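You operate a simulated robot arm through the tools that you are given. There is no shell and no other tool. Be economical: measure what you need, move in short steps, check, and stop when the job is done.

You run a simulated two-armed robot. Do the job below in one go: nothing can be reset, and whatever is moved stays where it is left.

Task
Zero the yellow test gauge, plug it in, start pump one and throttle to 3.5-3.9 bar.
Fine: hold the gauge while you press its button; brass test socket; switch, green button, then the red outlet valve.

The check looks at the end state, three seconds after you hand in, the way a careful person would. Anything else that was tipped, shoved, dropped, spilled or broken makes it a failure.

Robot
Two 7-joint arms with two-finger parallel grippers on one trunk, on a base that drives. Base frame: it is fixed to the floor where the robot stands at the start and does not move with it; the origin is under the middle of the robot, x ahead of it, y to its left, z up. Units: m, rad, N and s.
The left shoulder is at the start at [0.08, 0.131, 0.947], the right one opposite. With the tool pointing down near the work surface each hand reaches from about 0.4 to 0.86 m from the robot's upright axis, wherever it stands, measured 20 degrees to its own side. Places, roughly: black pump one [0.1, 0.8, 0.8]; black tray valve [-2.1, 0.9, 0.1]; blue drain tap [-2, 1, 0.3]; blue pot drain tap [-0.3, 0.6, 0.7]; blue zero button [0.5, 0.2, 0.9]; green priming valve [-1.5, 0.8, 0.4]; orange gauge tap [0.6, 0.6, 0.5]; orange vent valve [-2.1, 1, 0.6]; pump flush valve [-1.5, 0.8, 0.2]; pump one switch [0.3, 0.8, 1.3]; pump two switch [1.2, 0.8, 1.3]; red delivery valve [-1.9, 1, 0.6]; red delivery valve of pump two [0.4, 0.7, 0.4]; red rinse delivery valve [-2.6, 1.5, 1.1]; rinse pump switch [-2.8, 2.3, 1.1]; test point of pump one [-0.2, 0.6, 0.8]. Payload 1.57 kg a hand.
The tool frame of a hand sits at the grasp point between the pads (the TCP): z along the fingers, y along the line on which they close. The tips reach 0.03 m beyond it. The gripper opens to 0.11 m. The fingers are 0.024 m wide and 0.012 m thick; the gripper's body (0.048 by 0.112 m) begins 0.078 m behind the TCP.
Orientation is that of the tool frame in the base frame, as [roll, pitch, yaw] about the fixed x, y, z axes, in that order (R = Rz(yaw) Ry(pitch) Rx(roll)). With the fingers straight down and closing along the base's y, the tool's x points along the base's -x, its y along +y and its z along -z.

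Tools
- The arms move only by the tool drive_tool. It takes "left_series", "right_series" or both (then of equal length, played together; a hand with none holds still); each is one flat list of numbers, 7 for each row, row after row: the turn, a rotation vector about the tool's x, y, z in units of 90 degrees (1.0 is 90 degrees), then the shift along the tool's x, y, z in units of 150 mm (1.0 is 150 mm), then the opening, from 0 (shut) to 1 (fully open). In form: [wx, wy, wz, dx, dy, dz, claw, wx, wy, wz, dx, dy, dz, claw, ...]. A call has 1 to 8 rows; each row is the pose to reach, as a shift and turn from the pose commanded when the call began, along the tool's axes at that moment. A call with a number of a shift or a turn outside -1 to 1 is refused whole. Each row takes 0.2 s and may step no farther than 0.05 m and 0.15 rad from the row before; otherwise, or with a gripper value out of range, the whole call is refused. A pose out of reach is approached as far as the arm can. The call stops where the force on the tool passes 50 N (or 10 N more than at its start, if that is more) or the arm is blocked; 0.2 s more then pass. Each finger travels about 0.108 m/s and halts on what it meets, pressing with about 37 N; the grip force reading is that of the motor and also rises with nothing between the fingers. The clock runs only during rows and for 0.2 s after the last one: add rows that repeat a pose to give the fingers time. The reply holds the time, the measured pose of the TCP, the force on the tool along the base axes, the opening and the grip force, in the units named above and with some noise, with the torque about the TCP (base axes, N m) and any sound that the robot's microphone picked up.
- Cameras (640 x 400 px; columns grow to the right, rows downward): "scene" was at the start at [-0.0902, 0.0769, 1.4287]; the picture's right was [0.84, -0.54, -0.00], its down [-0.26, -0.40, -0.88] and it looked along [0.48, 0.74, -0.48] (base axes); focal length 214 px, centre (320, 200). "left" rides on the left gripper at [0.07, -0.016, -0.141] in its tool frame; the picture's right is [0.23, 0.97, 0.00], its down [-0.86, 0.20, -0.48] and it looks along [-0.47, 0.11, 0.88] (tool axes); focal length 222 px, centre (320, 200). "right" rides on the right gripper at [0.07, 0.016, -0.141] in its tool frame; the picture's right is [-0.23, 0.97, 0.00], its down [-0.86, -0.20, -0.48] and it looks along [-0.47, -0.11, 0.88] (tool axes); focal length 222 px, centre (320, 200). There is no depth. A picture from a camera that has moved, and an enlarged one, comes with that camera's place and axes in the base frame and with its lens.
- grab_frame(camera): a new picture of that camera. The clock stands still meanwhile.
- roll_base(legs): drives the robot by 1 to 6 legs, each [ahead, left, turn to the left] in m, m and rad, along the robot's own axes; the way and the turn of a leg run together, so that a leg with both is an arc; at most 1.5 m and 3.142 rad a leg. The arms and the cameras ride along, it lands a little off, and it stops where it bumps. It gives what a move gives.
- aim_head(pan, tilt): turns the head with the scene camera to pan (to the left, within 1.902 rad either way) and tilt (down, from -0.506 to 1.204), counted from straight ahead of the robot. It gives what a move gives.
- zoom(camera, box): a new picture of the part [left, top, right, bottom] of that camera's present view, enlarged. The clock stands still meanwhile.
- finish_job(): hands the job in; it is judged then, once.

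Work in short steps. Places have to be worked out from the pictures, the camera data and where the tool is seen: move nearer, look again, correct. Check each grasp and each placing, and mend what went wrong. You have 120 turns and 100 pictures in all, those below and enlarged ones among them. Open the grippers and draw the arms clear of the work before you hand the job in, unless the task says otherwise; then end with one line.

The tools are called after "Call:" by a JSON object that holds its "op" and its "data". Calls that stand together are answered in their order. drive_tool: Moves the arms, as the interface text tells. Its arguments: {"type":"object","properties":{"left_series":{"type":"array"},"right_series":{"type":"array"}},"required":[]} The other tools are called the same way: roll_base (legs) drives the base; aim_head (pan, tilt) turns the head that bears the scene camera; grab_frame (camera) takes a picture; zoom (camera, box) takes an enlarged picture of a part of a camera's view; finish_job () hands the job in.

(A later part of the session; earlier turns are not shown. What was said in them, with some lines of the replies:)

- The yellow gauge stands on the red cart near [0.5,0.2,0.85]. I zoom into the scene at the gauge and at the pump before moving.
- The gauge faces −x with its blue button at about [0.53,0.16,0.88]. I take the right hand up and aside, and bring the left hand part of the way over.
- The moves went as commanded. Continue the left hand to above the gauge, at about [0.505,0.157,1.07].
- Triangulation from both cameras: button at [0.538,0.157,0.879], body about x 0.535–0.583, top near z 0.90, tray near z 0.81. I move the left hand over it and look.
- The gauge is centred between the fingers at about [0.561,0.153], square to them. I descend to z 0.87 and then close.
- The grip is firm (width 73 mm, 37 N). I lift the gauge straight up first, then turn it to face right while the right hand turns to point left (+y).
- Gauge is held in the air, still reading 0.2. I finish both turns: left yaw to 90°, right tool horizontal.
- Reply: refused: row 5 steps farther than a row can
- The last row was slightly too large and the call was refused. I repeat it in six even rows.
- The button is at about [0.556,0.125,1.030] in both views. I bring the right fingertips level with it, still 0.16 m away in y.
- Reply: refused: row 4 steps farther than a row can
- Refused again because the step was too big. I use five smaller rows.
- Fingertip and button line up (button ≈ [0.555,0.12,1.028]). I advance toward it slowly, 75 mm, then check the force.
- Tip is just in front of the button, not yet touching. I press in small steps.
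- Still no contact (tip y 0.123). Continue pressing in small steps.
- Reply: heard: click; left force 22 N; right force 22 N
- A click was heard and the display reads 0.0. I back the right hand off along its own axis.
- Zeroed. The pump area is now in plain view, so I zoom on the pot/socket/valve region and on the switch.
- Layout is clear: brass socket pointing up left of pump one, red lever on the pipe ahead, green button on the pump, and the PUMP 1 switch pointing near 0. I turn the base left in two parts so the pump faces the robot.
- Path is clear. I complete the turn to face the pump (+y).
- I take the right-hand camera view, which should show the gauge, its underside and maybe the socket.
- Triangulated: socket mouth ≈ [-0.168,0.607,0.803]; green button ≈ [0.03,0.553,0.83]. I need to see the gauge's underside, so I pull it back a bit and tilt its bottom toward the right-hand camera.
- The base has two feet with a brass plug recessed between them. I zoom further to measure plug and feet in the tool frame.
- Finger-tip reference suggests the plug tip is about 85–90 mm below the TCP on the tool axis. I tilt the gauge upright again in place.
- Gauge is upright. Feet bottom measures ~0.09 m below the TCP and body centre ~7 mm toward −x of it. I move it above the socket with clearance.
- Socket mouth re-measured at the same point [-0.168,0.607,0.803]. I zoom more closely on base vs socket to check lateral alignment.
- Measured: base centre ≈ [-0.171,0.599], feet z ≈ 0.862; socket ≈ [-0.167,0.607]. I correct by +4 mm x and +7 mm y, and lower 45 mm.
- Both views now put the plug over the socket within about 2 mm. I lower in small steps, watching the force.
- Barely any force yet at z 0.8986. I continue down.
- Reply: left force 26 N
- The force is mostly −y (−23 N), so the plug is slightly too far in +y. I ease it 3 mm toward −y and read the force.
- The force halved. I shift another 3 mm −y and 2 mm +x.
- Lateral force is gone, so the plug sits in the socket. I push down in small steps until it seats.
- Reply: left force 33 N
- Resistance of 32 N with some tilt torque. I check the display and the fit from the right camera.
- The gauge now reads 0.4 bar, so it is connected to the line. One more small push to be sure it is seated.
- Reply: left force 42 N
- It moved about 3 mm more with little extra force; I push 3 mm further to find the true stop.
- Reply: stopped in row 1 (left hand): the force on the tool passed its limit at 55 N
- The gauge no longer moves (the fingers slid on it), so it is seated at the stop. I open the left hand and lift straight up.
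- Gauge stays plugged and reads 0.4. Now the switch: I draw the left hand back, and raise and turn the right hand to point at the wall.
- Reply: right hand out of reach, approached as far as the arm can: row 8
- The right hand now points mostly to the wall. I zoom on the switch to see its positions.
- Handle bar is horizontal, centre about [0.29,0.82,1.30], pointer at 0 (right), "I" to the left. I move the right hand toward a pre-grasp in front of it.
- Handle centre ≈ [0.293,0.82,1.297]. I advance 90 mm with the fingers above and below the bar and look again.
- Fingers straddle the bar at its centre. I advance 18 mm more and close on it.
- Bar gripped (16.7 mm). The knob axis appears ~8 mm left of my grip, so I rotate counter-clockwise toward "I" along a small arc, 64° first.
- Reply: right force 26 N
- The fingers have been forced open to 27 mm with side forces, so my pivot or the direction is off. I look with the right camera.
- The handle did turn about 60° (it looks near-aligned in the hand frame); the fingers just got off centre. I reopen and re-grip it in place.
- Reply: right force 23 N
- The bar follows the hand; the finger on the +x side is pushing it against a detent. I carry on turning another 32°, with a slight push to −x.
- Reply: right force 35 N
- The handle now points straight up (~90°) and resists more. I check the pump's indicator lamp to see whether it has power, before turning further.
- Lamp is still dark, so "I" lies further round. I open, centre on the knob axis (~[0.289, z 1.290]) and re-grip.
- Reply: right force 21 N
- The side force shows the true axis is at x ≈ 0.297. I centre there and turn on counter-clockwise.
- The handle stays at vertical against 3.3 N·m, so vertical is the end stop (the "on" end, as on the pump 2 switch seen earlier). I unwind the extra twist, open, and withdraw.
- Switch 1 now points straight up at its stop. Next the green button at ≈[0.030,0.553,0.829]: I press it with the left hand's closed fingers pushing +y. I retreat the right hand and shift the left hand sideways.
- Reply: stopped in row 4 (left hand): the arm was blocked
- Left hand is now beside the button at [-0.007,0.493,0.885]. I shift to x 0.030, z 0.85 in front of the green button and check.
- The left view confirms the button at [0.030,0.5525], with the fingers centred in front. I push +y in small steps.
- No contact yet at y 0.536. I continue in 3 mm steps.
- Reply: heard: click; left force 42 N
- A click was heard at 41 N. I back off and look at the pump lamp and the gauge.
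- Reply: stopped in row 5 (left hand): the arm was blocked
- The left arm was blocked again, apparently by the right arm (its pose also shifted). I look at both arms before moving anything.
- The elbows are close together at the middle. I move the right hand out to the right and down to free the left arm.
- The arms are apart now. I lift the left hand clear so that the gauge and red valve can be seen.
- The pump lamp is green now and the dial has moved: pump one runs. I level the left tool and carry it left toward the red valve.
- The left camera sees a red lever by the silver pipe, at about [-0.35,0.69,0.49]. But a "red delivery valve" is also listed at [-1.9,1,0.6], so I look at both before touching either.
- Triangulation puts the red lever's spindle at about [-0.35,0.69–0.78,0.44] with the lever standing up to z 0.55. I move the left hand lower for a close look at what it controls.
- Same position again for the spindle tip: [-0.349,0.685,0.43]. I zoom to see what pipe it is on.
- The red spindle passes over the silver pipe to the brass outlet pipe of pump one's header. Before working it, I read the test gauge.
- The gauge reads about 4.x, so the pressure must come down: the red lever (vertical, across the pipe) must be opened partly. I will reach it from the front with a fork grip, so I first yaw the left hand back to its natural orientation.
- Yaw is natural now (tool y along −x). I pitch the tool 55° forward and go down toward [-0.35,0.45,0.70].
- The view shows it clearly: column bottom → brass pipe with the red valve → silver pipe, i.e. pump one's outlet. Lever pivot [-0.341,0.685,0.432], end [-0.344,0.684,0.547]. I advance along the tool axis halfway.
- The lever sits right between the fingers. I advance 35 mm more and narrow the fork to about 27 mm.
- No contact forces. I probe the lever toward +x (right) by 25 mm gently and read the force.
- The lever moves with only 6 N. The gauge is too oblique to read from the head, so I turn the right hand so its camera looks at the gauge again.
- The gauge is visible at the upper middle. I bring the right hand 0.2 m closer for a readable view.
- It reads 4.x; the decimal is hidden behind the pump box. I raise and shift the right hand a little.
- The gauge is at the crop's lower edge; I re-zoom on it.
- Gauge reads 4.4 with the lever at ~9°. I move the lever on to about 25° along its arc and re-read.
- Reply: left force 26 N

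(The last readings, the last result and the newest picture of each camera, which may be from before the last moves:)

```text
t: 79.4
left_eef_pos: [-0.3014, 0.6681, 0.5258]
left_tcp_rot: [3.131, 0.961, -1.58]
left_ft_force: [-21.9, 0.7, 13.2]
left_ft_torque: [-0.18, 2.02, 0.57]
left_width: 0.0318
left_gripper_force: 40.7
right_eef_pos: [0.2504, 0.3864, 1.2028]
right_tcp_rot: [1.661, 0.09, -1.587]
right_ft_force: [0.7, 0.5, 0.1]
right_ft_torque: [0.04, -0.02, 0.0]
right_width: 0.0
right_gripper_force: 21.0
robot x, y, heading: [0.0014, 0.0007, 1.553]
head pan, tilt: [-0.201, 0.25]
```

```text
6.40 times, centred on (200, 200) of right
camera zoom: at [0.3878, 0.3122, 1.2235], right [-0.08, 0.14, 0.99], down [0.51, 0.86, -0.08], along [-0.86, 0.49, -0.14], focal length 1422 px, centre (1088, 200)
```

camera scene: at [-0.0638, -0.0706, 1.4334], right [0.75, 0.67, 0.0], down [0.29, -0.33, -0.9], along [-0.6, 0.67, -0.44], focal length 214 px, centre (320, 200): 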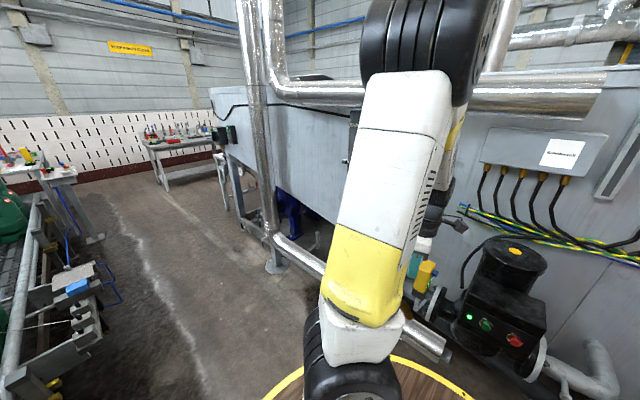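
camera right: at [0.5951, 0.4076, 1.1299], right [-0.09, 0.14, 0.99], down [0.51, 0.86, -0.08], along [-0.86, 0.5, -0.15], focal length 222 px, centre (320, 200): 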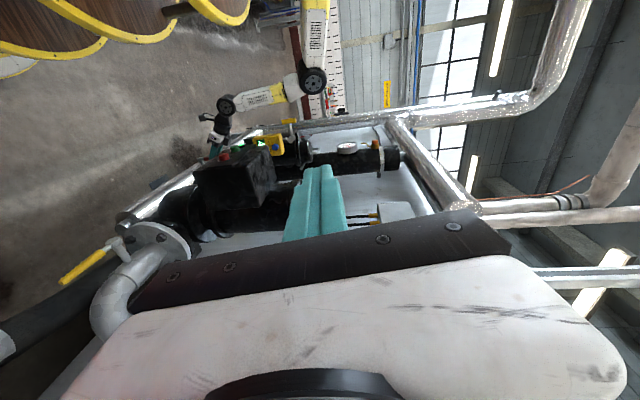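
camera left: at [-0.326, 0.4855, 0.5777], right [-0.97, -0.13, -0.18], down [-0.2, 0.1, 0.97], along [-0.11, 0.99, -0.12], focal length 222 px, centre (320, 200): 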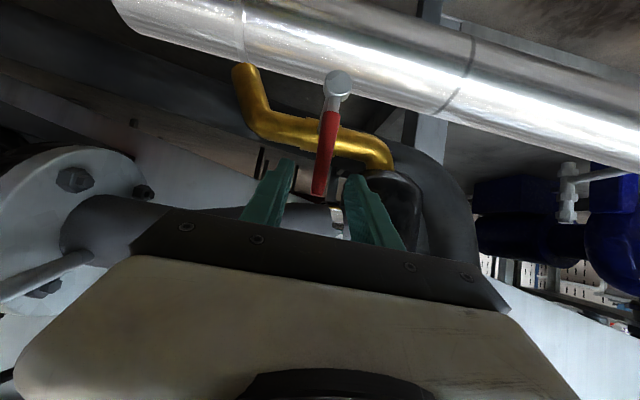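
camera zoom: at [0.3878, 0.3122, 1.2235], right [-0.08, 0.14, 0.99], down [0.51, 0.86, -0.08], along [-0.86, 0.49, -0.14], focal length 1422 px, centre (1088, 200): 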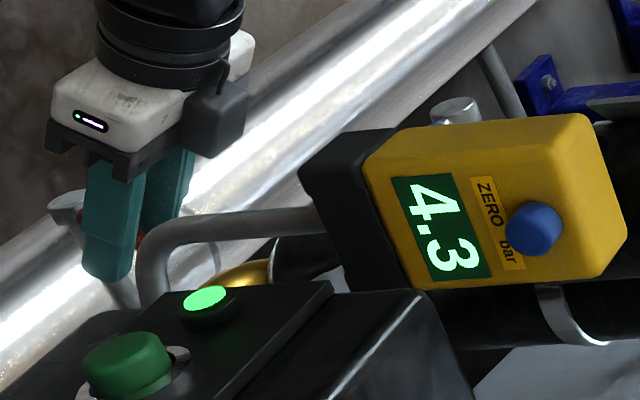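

Now 4.3, so opening is in this direction. The fork is jamming on the tilted lever, so I widen it to 50 mm and push to ~40°.

Call:
{"op": "drive_tool", "data": {"left_series": [0, 0, 0, 0, 0, 0, 0.45, 0, 0, 0, 0.02, -0.04, 0.015, 0.45, 0, 0, 0, 0.035, -0.07, 0.025, 0.45, 0, 0, 0, 0.05, -0.1, 0.035, 0.45, 0, 0, 0, 0.066, -0.14, 0.046, 0.45, 0, 0, 0, 0.066, -0.14, 0.046, 0.45]}}

Call:
{"op": "zoom", "data": {"camera": "right", "box": [150, 170, 250, 230]}}

```text
t: 80.8
left_eef_pos: [-0.2759, 0.6703, 0.5122]
left_tcp_rot: [3.138, 0.956, -1.576]
left_ft_force: [-4.6, 3.5, 3.0]
left_ft_torque: [0.09, 0.19, 0.01]
left_width: 0.0539
left_gripper_force: 2.2
right_eef_pos: [0.2493, 0.3855, 1.2027]
right_tcp_rot: [1.66, 0.09, -1.585]
right_ft_force: [-0.1, 0.5, -1.0]
right_ft_torque: [0.05, -0.04, -0.01]
right_width: 0.0
right_gripper_force: 21.8
robot x, y, heading: [-0.0012, -0.0, 1.554]
head pan, tilt: [-0.201, 0.25]
```

```text
6.40 times, centred on (200, 200) of right
camera zoom: at [0.3882, 0.3123, 1.2234], right [-0.08, 0.14, 0.99], down [0.51, 0.86, -0.08], along [-0.86, 0.49, -0.14], focal length 1422 px, centre (1088, 200)
```

zoom: 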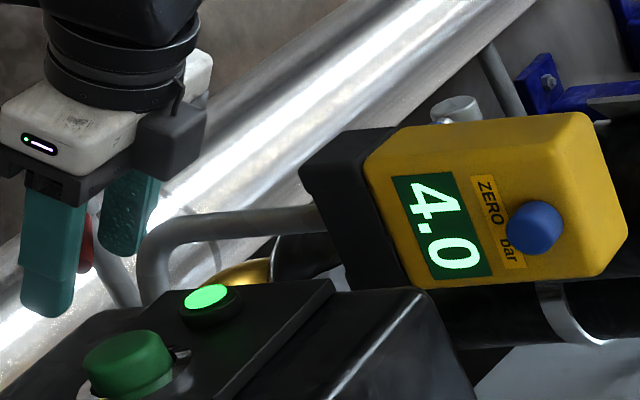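

4.0 bar now at about 40°. I open roughly 8° more and hold a moment for the reading to settle.

Call:
{"op": "drive_tool", "data": {"left_series": [0, 0, 0, 0.025, -0.03, 0.017, 0.45, 0, 0, 0, 0.049, -0.06, 0.034, 0.45, 0, 0, 0, 0.049, -0.06, 0.034, 0.45, 0, 0, 0, 0.049, -0.06, 0.034, 0.45, 0, 0, 0, 0.049, -0.06, 0.034, 0.45]}}

Call:
{"op": "zoom", "data": {"camera": "right", "box": [150, 170, 250, 230]}}

```text
t: 82.0
left_eef_pos: [-0.2661, 0.6697, 0.5044]
left_tcp_rot: [3.139, 0.958, -1.578]
left_ft_force: [-3.4, 6.7, 4.3]
left_ft_torque: [0.23, 0.19, -0.09]
left_width: 0.0523
left_gripper_force: 1.5
right_eef_pos: [0.2492, 0.3867, 1.2034]
right_tcp_rot: [1.659, 0.088, -1.586]
right_ft_force: [-0.4, -0.1, 0.7]
right_ft_torque: [0.01, -0.04, 0.04]
right_width: 0.0001
right_gripper_force: 21.1
robot x, y, heading: [0.0025, 0.0042, 1.55]
head pan, tilt: [-0.201, 0.25]
```

```text
6.40 times, centred on (200, 200) of right
camera zoom: at [0.3883, 0.3122, 1.2233], right [-0.08, 0.14, 0.99], down [0.51, 0.86, -0.08], along [-0.86, 0.49, -0.14], focal length 1422 px, centre (1088, 200)
```

zoom: 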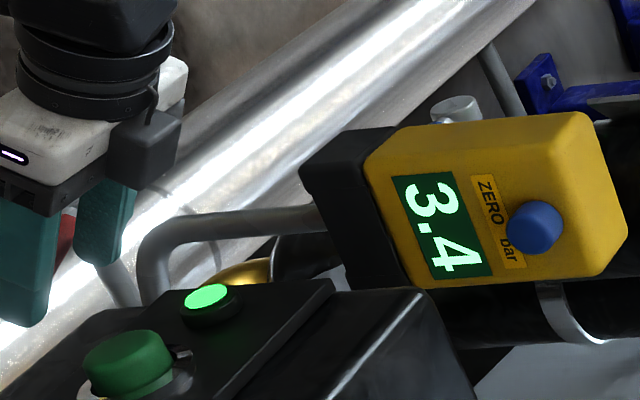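

3.4: slightly too far open. I push the lever back a few degrees with the other finger, feeling for contact first.

Call:
{"op": "drive_tool", "data": {"left_series": [0, 0, 0, 0, 0.02, 0, 0.45, 0, 0, 0, 0, 0.04, 0, 0.45, 0, 0, 0, 0, 0.053, 0, 0.45]}}

```text
t: 82.8
left_eef_pos: [-0.2746, 0.6681, 0.5029]
left_tcp_rot: [-3.141, 0.952, -1.577]
left_ft_force: [1.7, -0.8, -0.8]
left_ft_torque: [0.03, -0.02, -0.02]
left_width: 0.0509
left_gripper_force: 0.2
right_eef_pos: [0.2497, 0.3864, 1.2021]
right_tcp_rot: [1.659, 0.09, -1.586]
right_ft_force: [0.3, 0.4, 0.0]
right_ft_torque: [0.0, 0.02, -0.01]
right_width: 0.0001
right_gripper_force: 21.6
robot x, y, heading: [0.0021, -0.0009, 1.549]
head pan, tilt: [-0.201, 0.25]
```

Call:
{"op": "drive_tool", "data": {"left_series": [0, 0, 0, 0, 0.01, 0, 0.45, 0, 0, 0, 0, 0.02, 0, 0.45]}}

```text
t: 83.4
left_eef_pos: [-0.2765, 0.6687, 0.5033]
left_tcp_rot: [3.141, 0.955, -1.575]
left_ft_force: [5.2, -2.0, -1.7]
left_ft_torque: [-0.05, -0.04, -0.16]
left_width: 0.0544
left_gripper_force: 2.5
right_eef_pos: [0.2507, 0.3864, 1.2028]
right_tcp_rot: [1.66, 0.09, -1.586]
right_ft_force: [0.6, -0.4, -0.4]
right_ft_torque: [-0.04, 0.02, 0.02]
right_width: 0.0
right_gripper_force: 21.0
robot x, y, heading: [-0.0028, -0.0011, 1.552]
head pan, tilt: [-0.201, 0.25]
```

Contact felt (+5 N). I push about 7 mm further, then read.

Call:
{"op": "drive_tool", "data": {"left_series": [0, 0, 0, 0, 0.016, 0, 0.45, 0, 0, 0, 0, 0.032, 0, 0.45, 0, 0, 0, 0, 0.047, 0, 0.45, 0, 0, 0, 0, 0.047, 0, 0.45, 0, 0, 0, 0, 0.047, 0, 0.45]}}

Call:
{"op": "zoom", "data": {"camera": "right", "box": [150, 170, 250, 230]}}

```text
t: 84.6
left_eef_pos: [-0.2821, 0.6683, 0.5051]
left_tcp_rot: [3.141, 0.958, -1.577]
left_ft_force: [19.4, -4.3, 7.0]
left_ft_torque: [-0.02, -0.53, -0.37]
left_width: 0.0669
left_gripper_force: 9.6
right_eef_pos: [0.2501, 0.3856, 1.2016]
right_tcp_rot: [1.659, 0.091, -1.585]
right_ft_force: [0.1, 0.1, -0.8]
right_ft_torque: [0.03, 0.01, -0.01]
right_width: 0.0001
right_gripper_force: 21.1
robot x, y, heading: [0.0008, 0.0015, 1.549]
head pan, tilt: [-0.201, 0.25]
```

```text
6.40 times, centred on (200, 200) of right
camera zoom: at [0.3889, 0.3118, 1.2233], right [-0.08, 0.14, 0.99], down [0.51, 0.86, -0.08], along [-0.86, 0.49, -0.14], focal length 1422 px, centre (1088, 200)
```

zoom: 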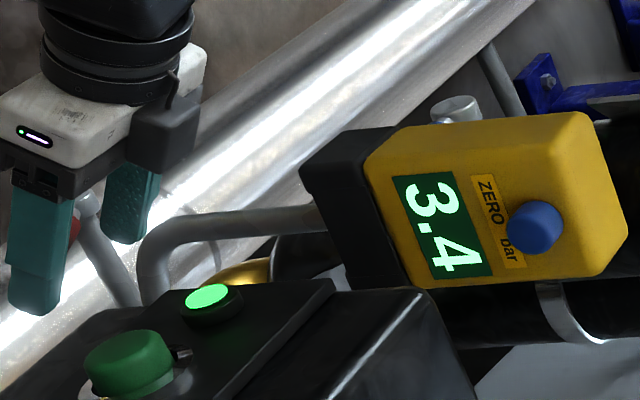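

The lever didn't move; the finger simply yielded open. I open the fork fully so the +x finger rests on its hard stop, then bring it against the lever.

Call:
{"op": "drive_tool", "data": {"left_series": [0, 0, 0, 0, -0.03, 0, 0.7, 0, 0, 0, 0, 0, 0, 1, 0, 0, 0, 0, 0.05, 0, 1, 0, 0, 0, 0, 0.1, 0, 1, 0, 0, 0, 0, 0.1, 0, 1]}}

```text
t: 85.8
left_eef_pos: [-0.2998, 0.6683, 0.5054]
left_tcp_rot: [3.139, 0.957, -1.578]
left_ft_force: [0.3, 0.2, 0.6]
left_ft_torque: [0.0, 0.02, -0.01]
left_width: 0.1098
left_gripper_force: 0.1
right_eef_pos: [0.2513, 0.386, 1.2017]
right_tcp_rot: [1.66, 0.092, -1.586]
right_ft_force: [0.5, -0.2, 0.1]
right_ft_torque: [0.0, 0.0, 0.01]
right_width: 0.0
right_gripper_force: 20.6
robot x, y, heading: [0.0025, 0.0046, 1.552]
head pan, tilt: [-0.201, 0.25]
```

Call:
{"op": "drive_tool", "data": {"left_series": [0, 0, 0, 0, 0.015, 0, 1, 0, 0, 0, 0, 0.03, 0, 1]}}

```text
t: 86.4
left_eef_pos: [-0.3043, 0.6679, 0.5043]
left_tcp_rot: [3.139, 0.958, -1.576]
left_ft_force: [0.2, -0.6, -0.7]
left_ft_torque: [0.02, -0.03, 0.01]
left_width: 0.1101
left_gripper_force: 0.0
right_eef_pos: [0.251, 0.3859, 1.203]
right_tcp_rot: [1.659, 0.091, -1.586]
right_ft_force: [0.2, -0.5, -0.5]
right_ft_torque: [-0.03, 0.01, 0.04]
right_width: 0.0001
right_gripper_force: 21.5
robot x, y, heading: [0.0024, 0.0009, 1.556]
head pan, tilt: [-0.201, 0.25]
```

Call:
{"op": "drive_tool", "data": {"left_series": [0, 0, 0, 0, 0.01, 0, 1, 0, 0, 0, 0, 0.02, 0, 1]}}

```text
t: 87.0
left_eef_pos: [-0.3051, 0.6688, 0.5033]
left_tcp_rot: [-3.139, 0.956, -1.577]
left_ft_force: [9.4, -2.0, 3.7]
left_ft_torque: [0.0, -0.34, -0.23]
left_width: 0.1099
left_gripper_force: 0.0
right_eef_pos: [0.2497, 0.385, 1.203]
right_tcp_rot: [1.659, 0.09, -1.588]
right_ft_force: [0.3, 0.0, -0.6]
right_ft_torque: [0.0, 0.01, -0.01]
right_width: 0.0
right_gripper_force: 21.5
robot x, y, heading: [0.0001, -0.0022, 1.549]
head pan, tilt: [-0.201, 0.25]
```

Solid contact at +9 N. I press on in 1.5 mm steps, watching for the lever to yield.

Call:
{"op": "drive_tool", "data": {"left_series": [0, 0, 0, 0, 0.01, 0, 1, 0, 0, 0, 0, 0.02, 0, 1]}}

```text
t: 87.6
left_eef_pos: [-0.3054, 0.6684, 0.5039]
left_tcp_rot: [-3.139, 0.956, -1.578]
left_ft_force: [28.2, -6.9, 10.6]
left_ft_torque: [0.01, -0.95, -0.65]
left_width: 0.1104
left_gripper_force: 0.2
right_eef_pos: [0.2509, 0.3863, 1.2008]
right_tcp_rot: [1.659, 0.091, -1.588]
right_ft_force: [-0.5, -0.1, 0.0]
right_ft_torque: [-0.01, -0.01, -0.04]
right_width: 0.0
right_gripper_force: 21.7
robot x, y, heading: [-0.0013, -0.0019, 1.547]
head pan, tilt: [-0.201, 0.25]
```

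The contact is end-on to the leaning lever, so it can't turn it. I retract, roll the fork ~47° to match the lever's lean, so I can grip and turn it properly.

Call:
{"op": "drive_tool", "data": {"left_series": [0, 0, 0, 0, -0.06, -0.15, 0.8, 0, 0, 0.08, 0, -0.14, -0.4, 0.6, 0, 0, 0.16, 0, -0.21, -0.45, 0.5, 0, 0, 0.24, 0, -0.22, -0.45, 0.5, 0, 0, 0.32, 0, -0.22, -0.45, 0.5, 0, 0, 0.4, 0, -0.22, -0.45, 0.5, 0, 0, 0.46, 0, -0.22, -0.45, 0.5, 0, 0, 0.52, 0, -0.22, -0.45, 0.5]}}

Call:
{"op": "grab_frame", "data": {"camera": "left"}}

```text
t: 89.4
left_eef_pos: [-0.2774, 0.6138, 0.5428]
left_tcp_rot: [2.338, 0.59, -2.651]
left_ft_force: [0.2, 0.7, -0.9]
left_ft_torque: [0.02, 0.01, 0.02]
left_width: 0.0551
left_gripper_force: 0.1
right_eef_pos: [0.2494, 0.3856, 1.2025]
right_tcp_rot: [1.658, 0.092, -1.585]
right_ft_force: [-0.3, 0.8, 0.2]
right_ft_torque: [-0.02, 0.01, 0.01]
right_width: 0.0
right_gripper_force: 21.0
robot x, y, heading: [-0.002, -0.0013, 1.55]
head pan, tilt: [-0.201, 0.25]
```

```text
3 pictures are left
camera left: at [-0.3168, 0.464, 0.5756], right [-0.83, 0.32, 0.46], down [0.49, 0.03, 0.87], along [0.27, 0.95, -0.18], focal length 222 px, centre (320, 200)
```

left: 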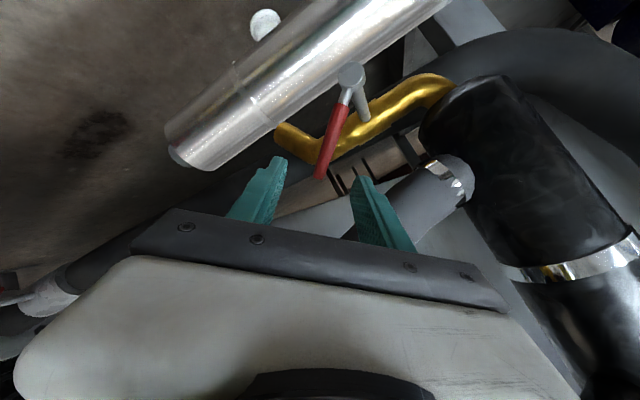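

The lever is at ~48° and centred in the rolled fork. I advance 70 mm along the tool axis and close on the lever.

Call:
{"op": "drive_tool", "data": {"left_series": [0, 0, 0, 0, 0, 0.16, 0.5, 0, 0, 0, 0, 0, 0.32, 0.5, 0, 0, 0, 0, 0, 0.47, 0.5, 0, 0, 0, 0, 0, 0.47, 0.3, 0, 0, 0, 0, 0, 0.47, 0.05, 0, 0, 0, 0, 0, 0.47, 0.05, 0, 0, 0, 0, 0, 0.47, 0.05]}}

```text
t: 91.0
left_eef_pos: [-0.2781, 0.6731, 0.5047]
left_tcp_rot: [2.333, 0.591, -2.65]
left_ft_force: [-11.9, 13.5, 3.8]
left_ft_torque: [0.27, 0.95, -0.2]
left_width: 0.0196
left_gripper_force: 33.4
right_eef_pos: [0.2494, 0.387, 1.2019]
right_tcp_rot: [1.659, 0.092, -1.586]
right_ft_force: [-0.2, 0.8, 0.0]
right_ft_torque: [0.0, -0.02, -0.01]
right_width: 0.0002
right_gripper_force: 21.2
robot x, y, heading: [0.0009, 0.0011, 1.551]
head pan, tilt: [-0.201, 0.25]
```

Lever gripped (19.6 mm). I turn it back ~4° about its pivot along the arc, hold, and read the gauge.

Call:
{"op": "drive_tool", "data": {"left_series": [0, 0, -0.025, 0.005, 0.027, -0.01, 0.05, 0, 0, -0.05, 0.01, 0.053, -0.02, 0.05, 0, 0, -0.05, 0.01, 0.053, -0.02, 0.05, 0, 0, -0.05, 0.01, 0.053, -0.02, 0.05]}}

Call:
{"op": "zoom", "data": {"camera": "right", "box": [150, 170, 250, 230]}}

```text
t: 92.0
left_eef_pos: [-0.2812, 0.6715, 0.5078]
left_tcp_rot: [2.378, 0.65, -2.586]
left_ft_force: [7.9, 11.8, 5.4]
left_ft_torque: [0.84, 0.24, -0.83]
left_width: 0.0202
left_gripper_force: 33.2
right_eef_pos: [0.2493, 0.3862, 1.2018]
right_tcp_rot: [1.66, 0.092, -1.586]
right_ft_force: [0.3, -0.5, 0.3]
right_ft_torque: [0.0, -0.01, 0.01]
right_width: 0.0
right_gripper_force: 21.1
robot x, y, heading: [0.001, -0.0002, 1.555]
head pan, tilt: [-0.201, 0.25]
```

```text
6.40 times, centred on (200, 200) of right
camera zoom: at [0.3888, 0.312, 1.2233], right [-0.08, 0.14, 0.99], down [0.51, 0.86, -0.08], along [-0.86, 0.49, -0.14], focal length 1422 px, centre (1088, 200)
```

zoom: 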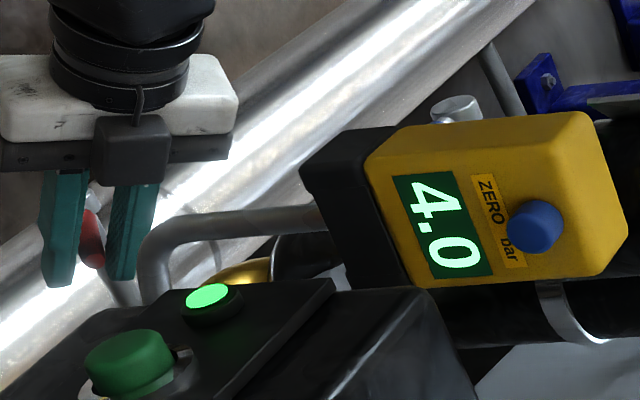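

Now 4.0; I need about half of that back. I open it ~4° net (allowing ~2° of lost motion on reversal) and read again.

Call:
{"op": "drive_tool", "data": {"left_series": [0, 0, 0.025, -0.002, -0.029, 0.012, 0.05, 0, 0, 0.045, -0.005, -0.055, 0.022, 0.05, 0, 0, 0.045, -0.005, -0.055, 0.022, 0.05, 0, 0, 0.045, -0.005, -0.055, 0.022, 0.05]}}

```text
t: 93.0
left_eef_pos: [-0.2784, 0.672, 0.5044]
left_tcp_rot: [2.337, 0.598, -2.646]
left_ft_force: [-3.4, 8.8, 23.1]
left_ft_torque: [-0.01, 1.39, 0.27]
left_width: 0.02
left_gripper_force: 34.1
right_eef_pos: [0.2509, 0.3862, 1.2023]
right_tcp_rot: [1.661, 0.09, -1.585]
right_ft_force: [-0.1, 0.5, 0.6]
right_ft_torque: [-0.01, 0.01, -0.01]
right_width: 0.0001
right_gripper_force: 20.9
robot x, y, heading: [0.0023, 0.0024, 1.553]
head pan, tilt: [-0.201, 0.25]
```

Call:
{"op": "zoom", "data": {"camera": "right", "box": [150, 170, 250, 230]}}

```text
6.40 times, centred on (200, 200) of right
camera zoom: at [0.3884, 0.3119, 1.2234], right [-0.08, 0.14, 0.99], down [0.51, 0.86, -0.08], along [-0.86, 0.49, -0.14], focal length 1422 px, centre (1088, 200)
```

zoom: 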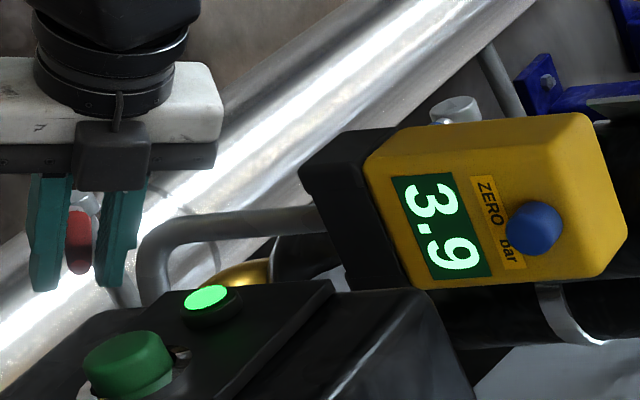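

3.9 — at the band's edge. I open ~3° more in the same direction (no lost motion now).

Call:
{"op": "drive_tool", "data": {"left_series": [0, 0, 0.015, -0.002, -0.015, 0.006, 0.05, 0, 0, 0.03, -0.004, -0.029, 0.013, 0.05, 0, 0, 0.03, -0.004, -0.029, 0.013, 0.05]}}

```text
t: 93.8
left_eef_pos: [-0.2754, 0.6706, 0.4996]
left_tcp_rot: [2.319, 0.562, -2.683]
left_ft_force: [-12.8, 15.6, 13.9]
left_ft_torque: [-0.06, 1.41, 0.41]
left_width: 0.0206
left_gripper_force: 34.2
right_eef_pos: [0.2507, 0.3861, 1.2018]
right_tcp_rot: [1.658, 0.091, -1.586]
right_ft_force: [-0.1, -1.0, -0.5]
right_ft_torque: [-0.01, 0.02, 0.01]
right_width: 0.0
right_gripper_force: 21.9
robot x, y, heading: [-0.0028, 0.0004, 1.553]
head pan, tilt: [-0.201, 0.25]
```

Estimated ~3.65 bar. Before releasing I relax the hand's stored force slightly, without turning the lever.

Call:
{"op": "drive_tool", "data": {"left_series": [0, 0, -0.012, 0.002, 0.014, -0.012, 0.05]}}

```text
t: 94.2
left_eef_pos: [-0.2755, 0.672, 0.4997]
left_tcp_rot: [2.331, 0.576, -2.666]
left_ft_force: [-15.8, 24.5, -7.1]
left_ft_torque: [0.52, 0.63, -0.48]
left_width: 0.0213
left_gripper_force: 34.4
right_eef_pos: [0.2491, 0.3865, 1.2022]
right_tcp_rot: [1.658, 0.088, -1.586]
right_ft_force: [0.0, 0.4, 0.4]
right_ft_torque: [0.03, 0.03, -0.02]
right_width: 0.0
right_gripper_force: 21.4
robot x, y, heading: [0.0005, -0.0005, 1.55]
head pan, tilt: [-0.201, 0.25]
```

Stored torque is lower and the lever has not moved. I open the fingers and retract along the tool axis.

Call:
{"op": "drive_tool", "data": {"left_series": [0, 0, 0, 0, 0, 0, 0.5, 0, 0, 0, 0, 0, 0, 0.5, 0, 0, 0, 0, 0, -0.2, 0.5, 0, 0, 0, 0, 0, -0.45, 0.5, 0, 0, 0, 0, 0, -0.75, 0.5, 0, 0, 0, 0, 0, -1, 0.5]}}

Call:
{"op": "zoom", "data": {"camera": "right", "box": [150, 170, 250, 230]}}

```text
t: 95.6
left_eef_pos: [-0.2763, 0.5503, 0.5865]
left_tcp_rot: [2.33, 0.577, -2.667]
left_ft_force: [0.1, -0.1, 0.0]
left_ft_torque: [0.01, 0.0, -0.02]
left_width: 0.0548
left_gripper_force: 0.1
right_eef_pos: [0.2496, 0.3866, 1.2026]
right_tcp_rot: [1.659, 0.091, -1.586]
right_ft_force: [0.6, 0.4, 0.6]
right_ft_torque: [-0.01, -0.01, 0.0]
right_width: 0.0002
right_gripper_force: 21.5
robot x, y, heading: [-0.0041, 0.002, 1.549]
head pan, tilt: [-0.201, 0.25]
```

```text
6.40 times, centred on (200, 200) of right
camera zoom: at [0.3884, 0.3123, 1.2233], right [-0.08, 0.14, 0.99], down [0.51, 0.86, -0.08], along [-0.86, 0.49, -0.14], focal length 1422 px, centre (1088, 200)
```

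zoom: 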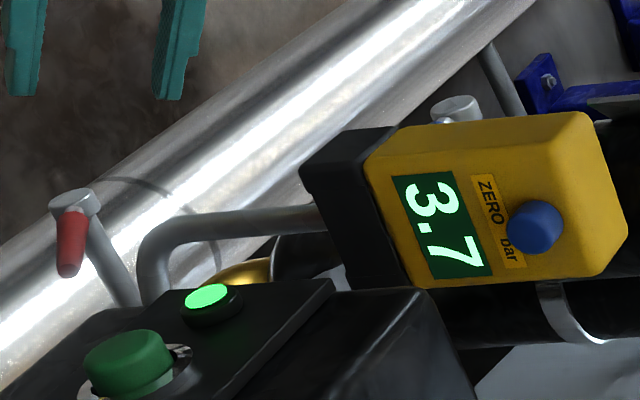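

The gauge holds 3.7 bar with the lever released. I draw the left hand a bit further back and open the right gripper in free air.

Call:
{"op": "drive_tool", "data": {"left_series": [0, 0, 0, 0, 0, -0.25, 0.8, 0, 0, 0, 0, 0, -0.5, 1, 0, 0, 0, 0, 0, -0.6, 1], "right_series": [0, 0, 0, 0, 0, -0.1, 0.5, 0, 0, 0, 0, 0, -0.2, 1, 0, 0, 0, 0, 0, -0.3, 1]}}

```text
t: 96.4
left_eef_pos: [-0.2728, 0.4763, 0.639]
left_tcp_rot: [2.33, 0.579, -2.667]
left_ft_force: [0.2, -0.3, -1.4]
left_ft_torque: [0.0, -0.01, -0.04]
left_width: 0.11
left_gripper_force: 0.1
right_eef_pos: [0.2957, 0.3853, 1.2061]
right_tcp_rot: [1.66, 0.09, -1.587]
right_ft_force: [0.0, -0.1, 0.2]
right_ft_torque: [-0.01, -0.02, -0.02]
right_width: 0.1102
right_gripper_force: 0.0
robot x, y, heading: [0.0006, -0.0018, 1.548]
head pan, tilt: [-0.201, 0.25]
```

Both hands are open and clear, and the gauge last read 3.7 bar with pump one running. I hand in.

Call:
{"op": "finish_job", "data": {}}

```text
The job is handed in.
```

The yellow gauge is zeroed (it read 0.0) and plugged into the brass test socket. Pump one is running, and its red outlet valve is throttled so the gauge reads 3.7 bar. Both grippers are open and clear.
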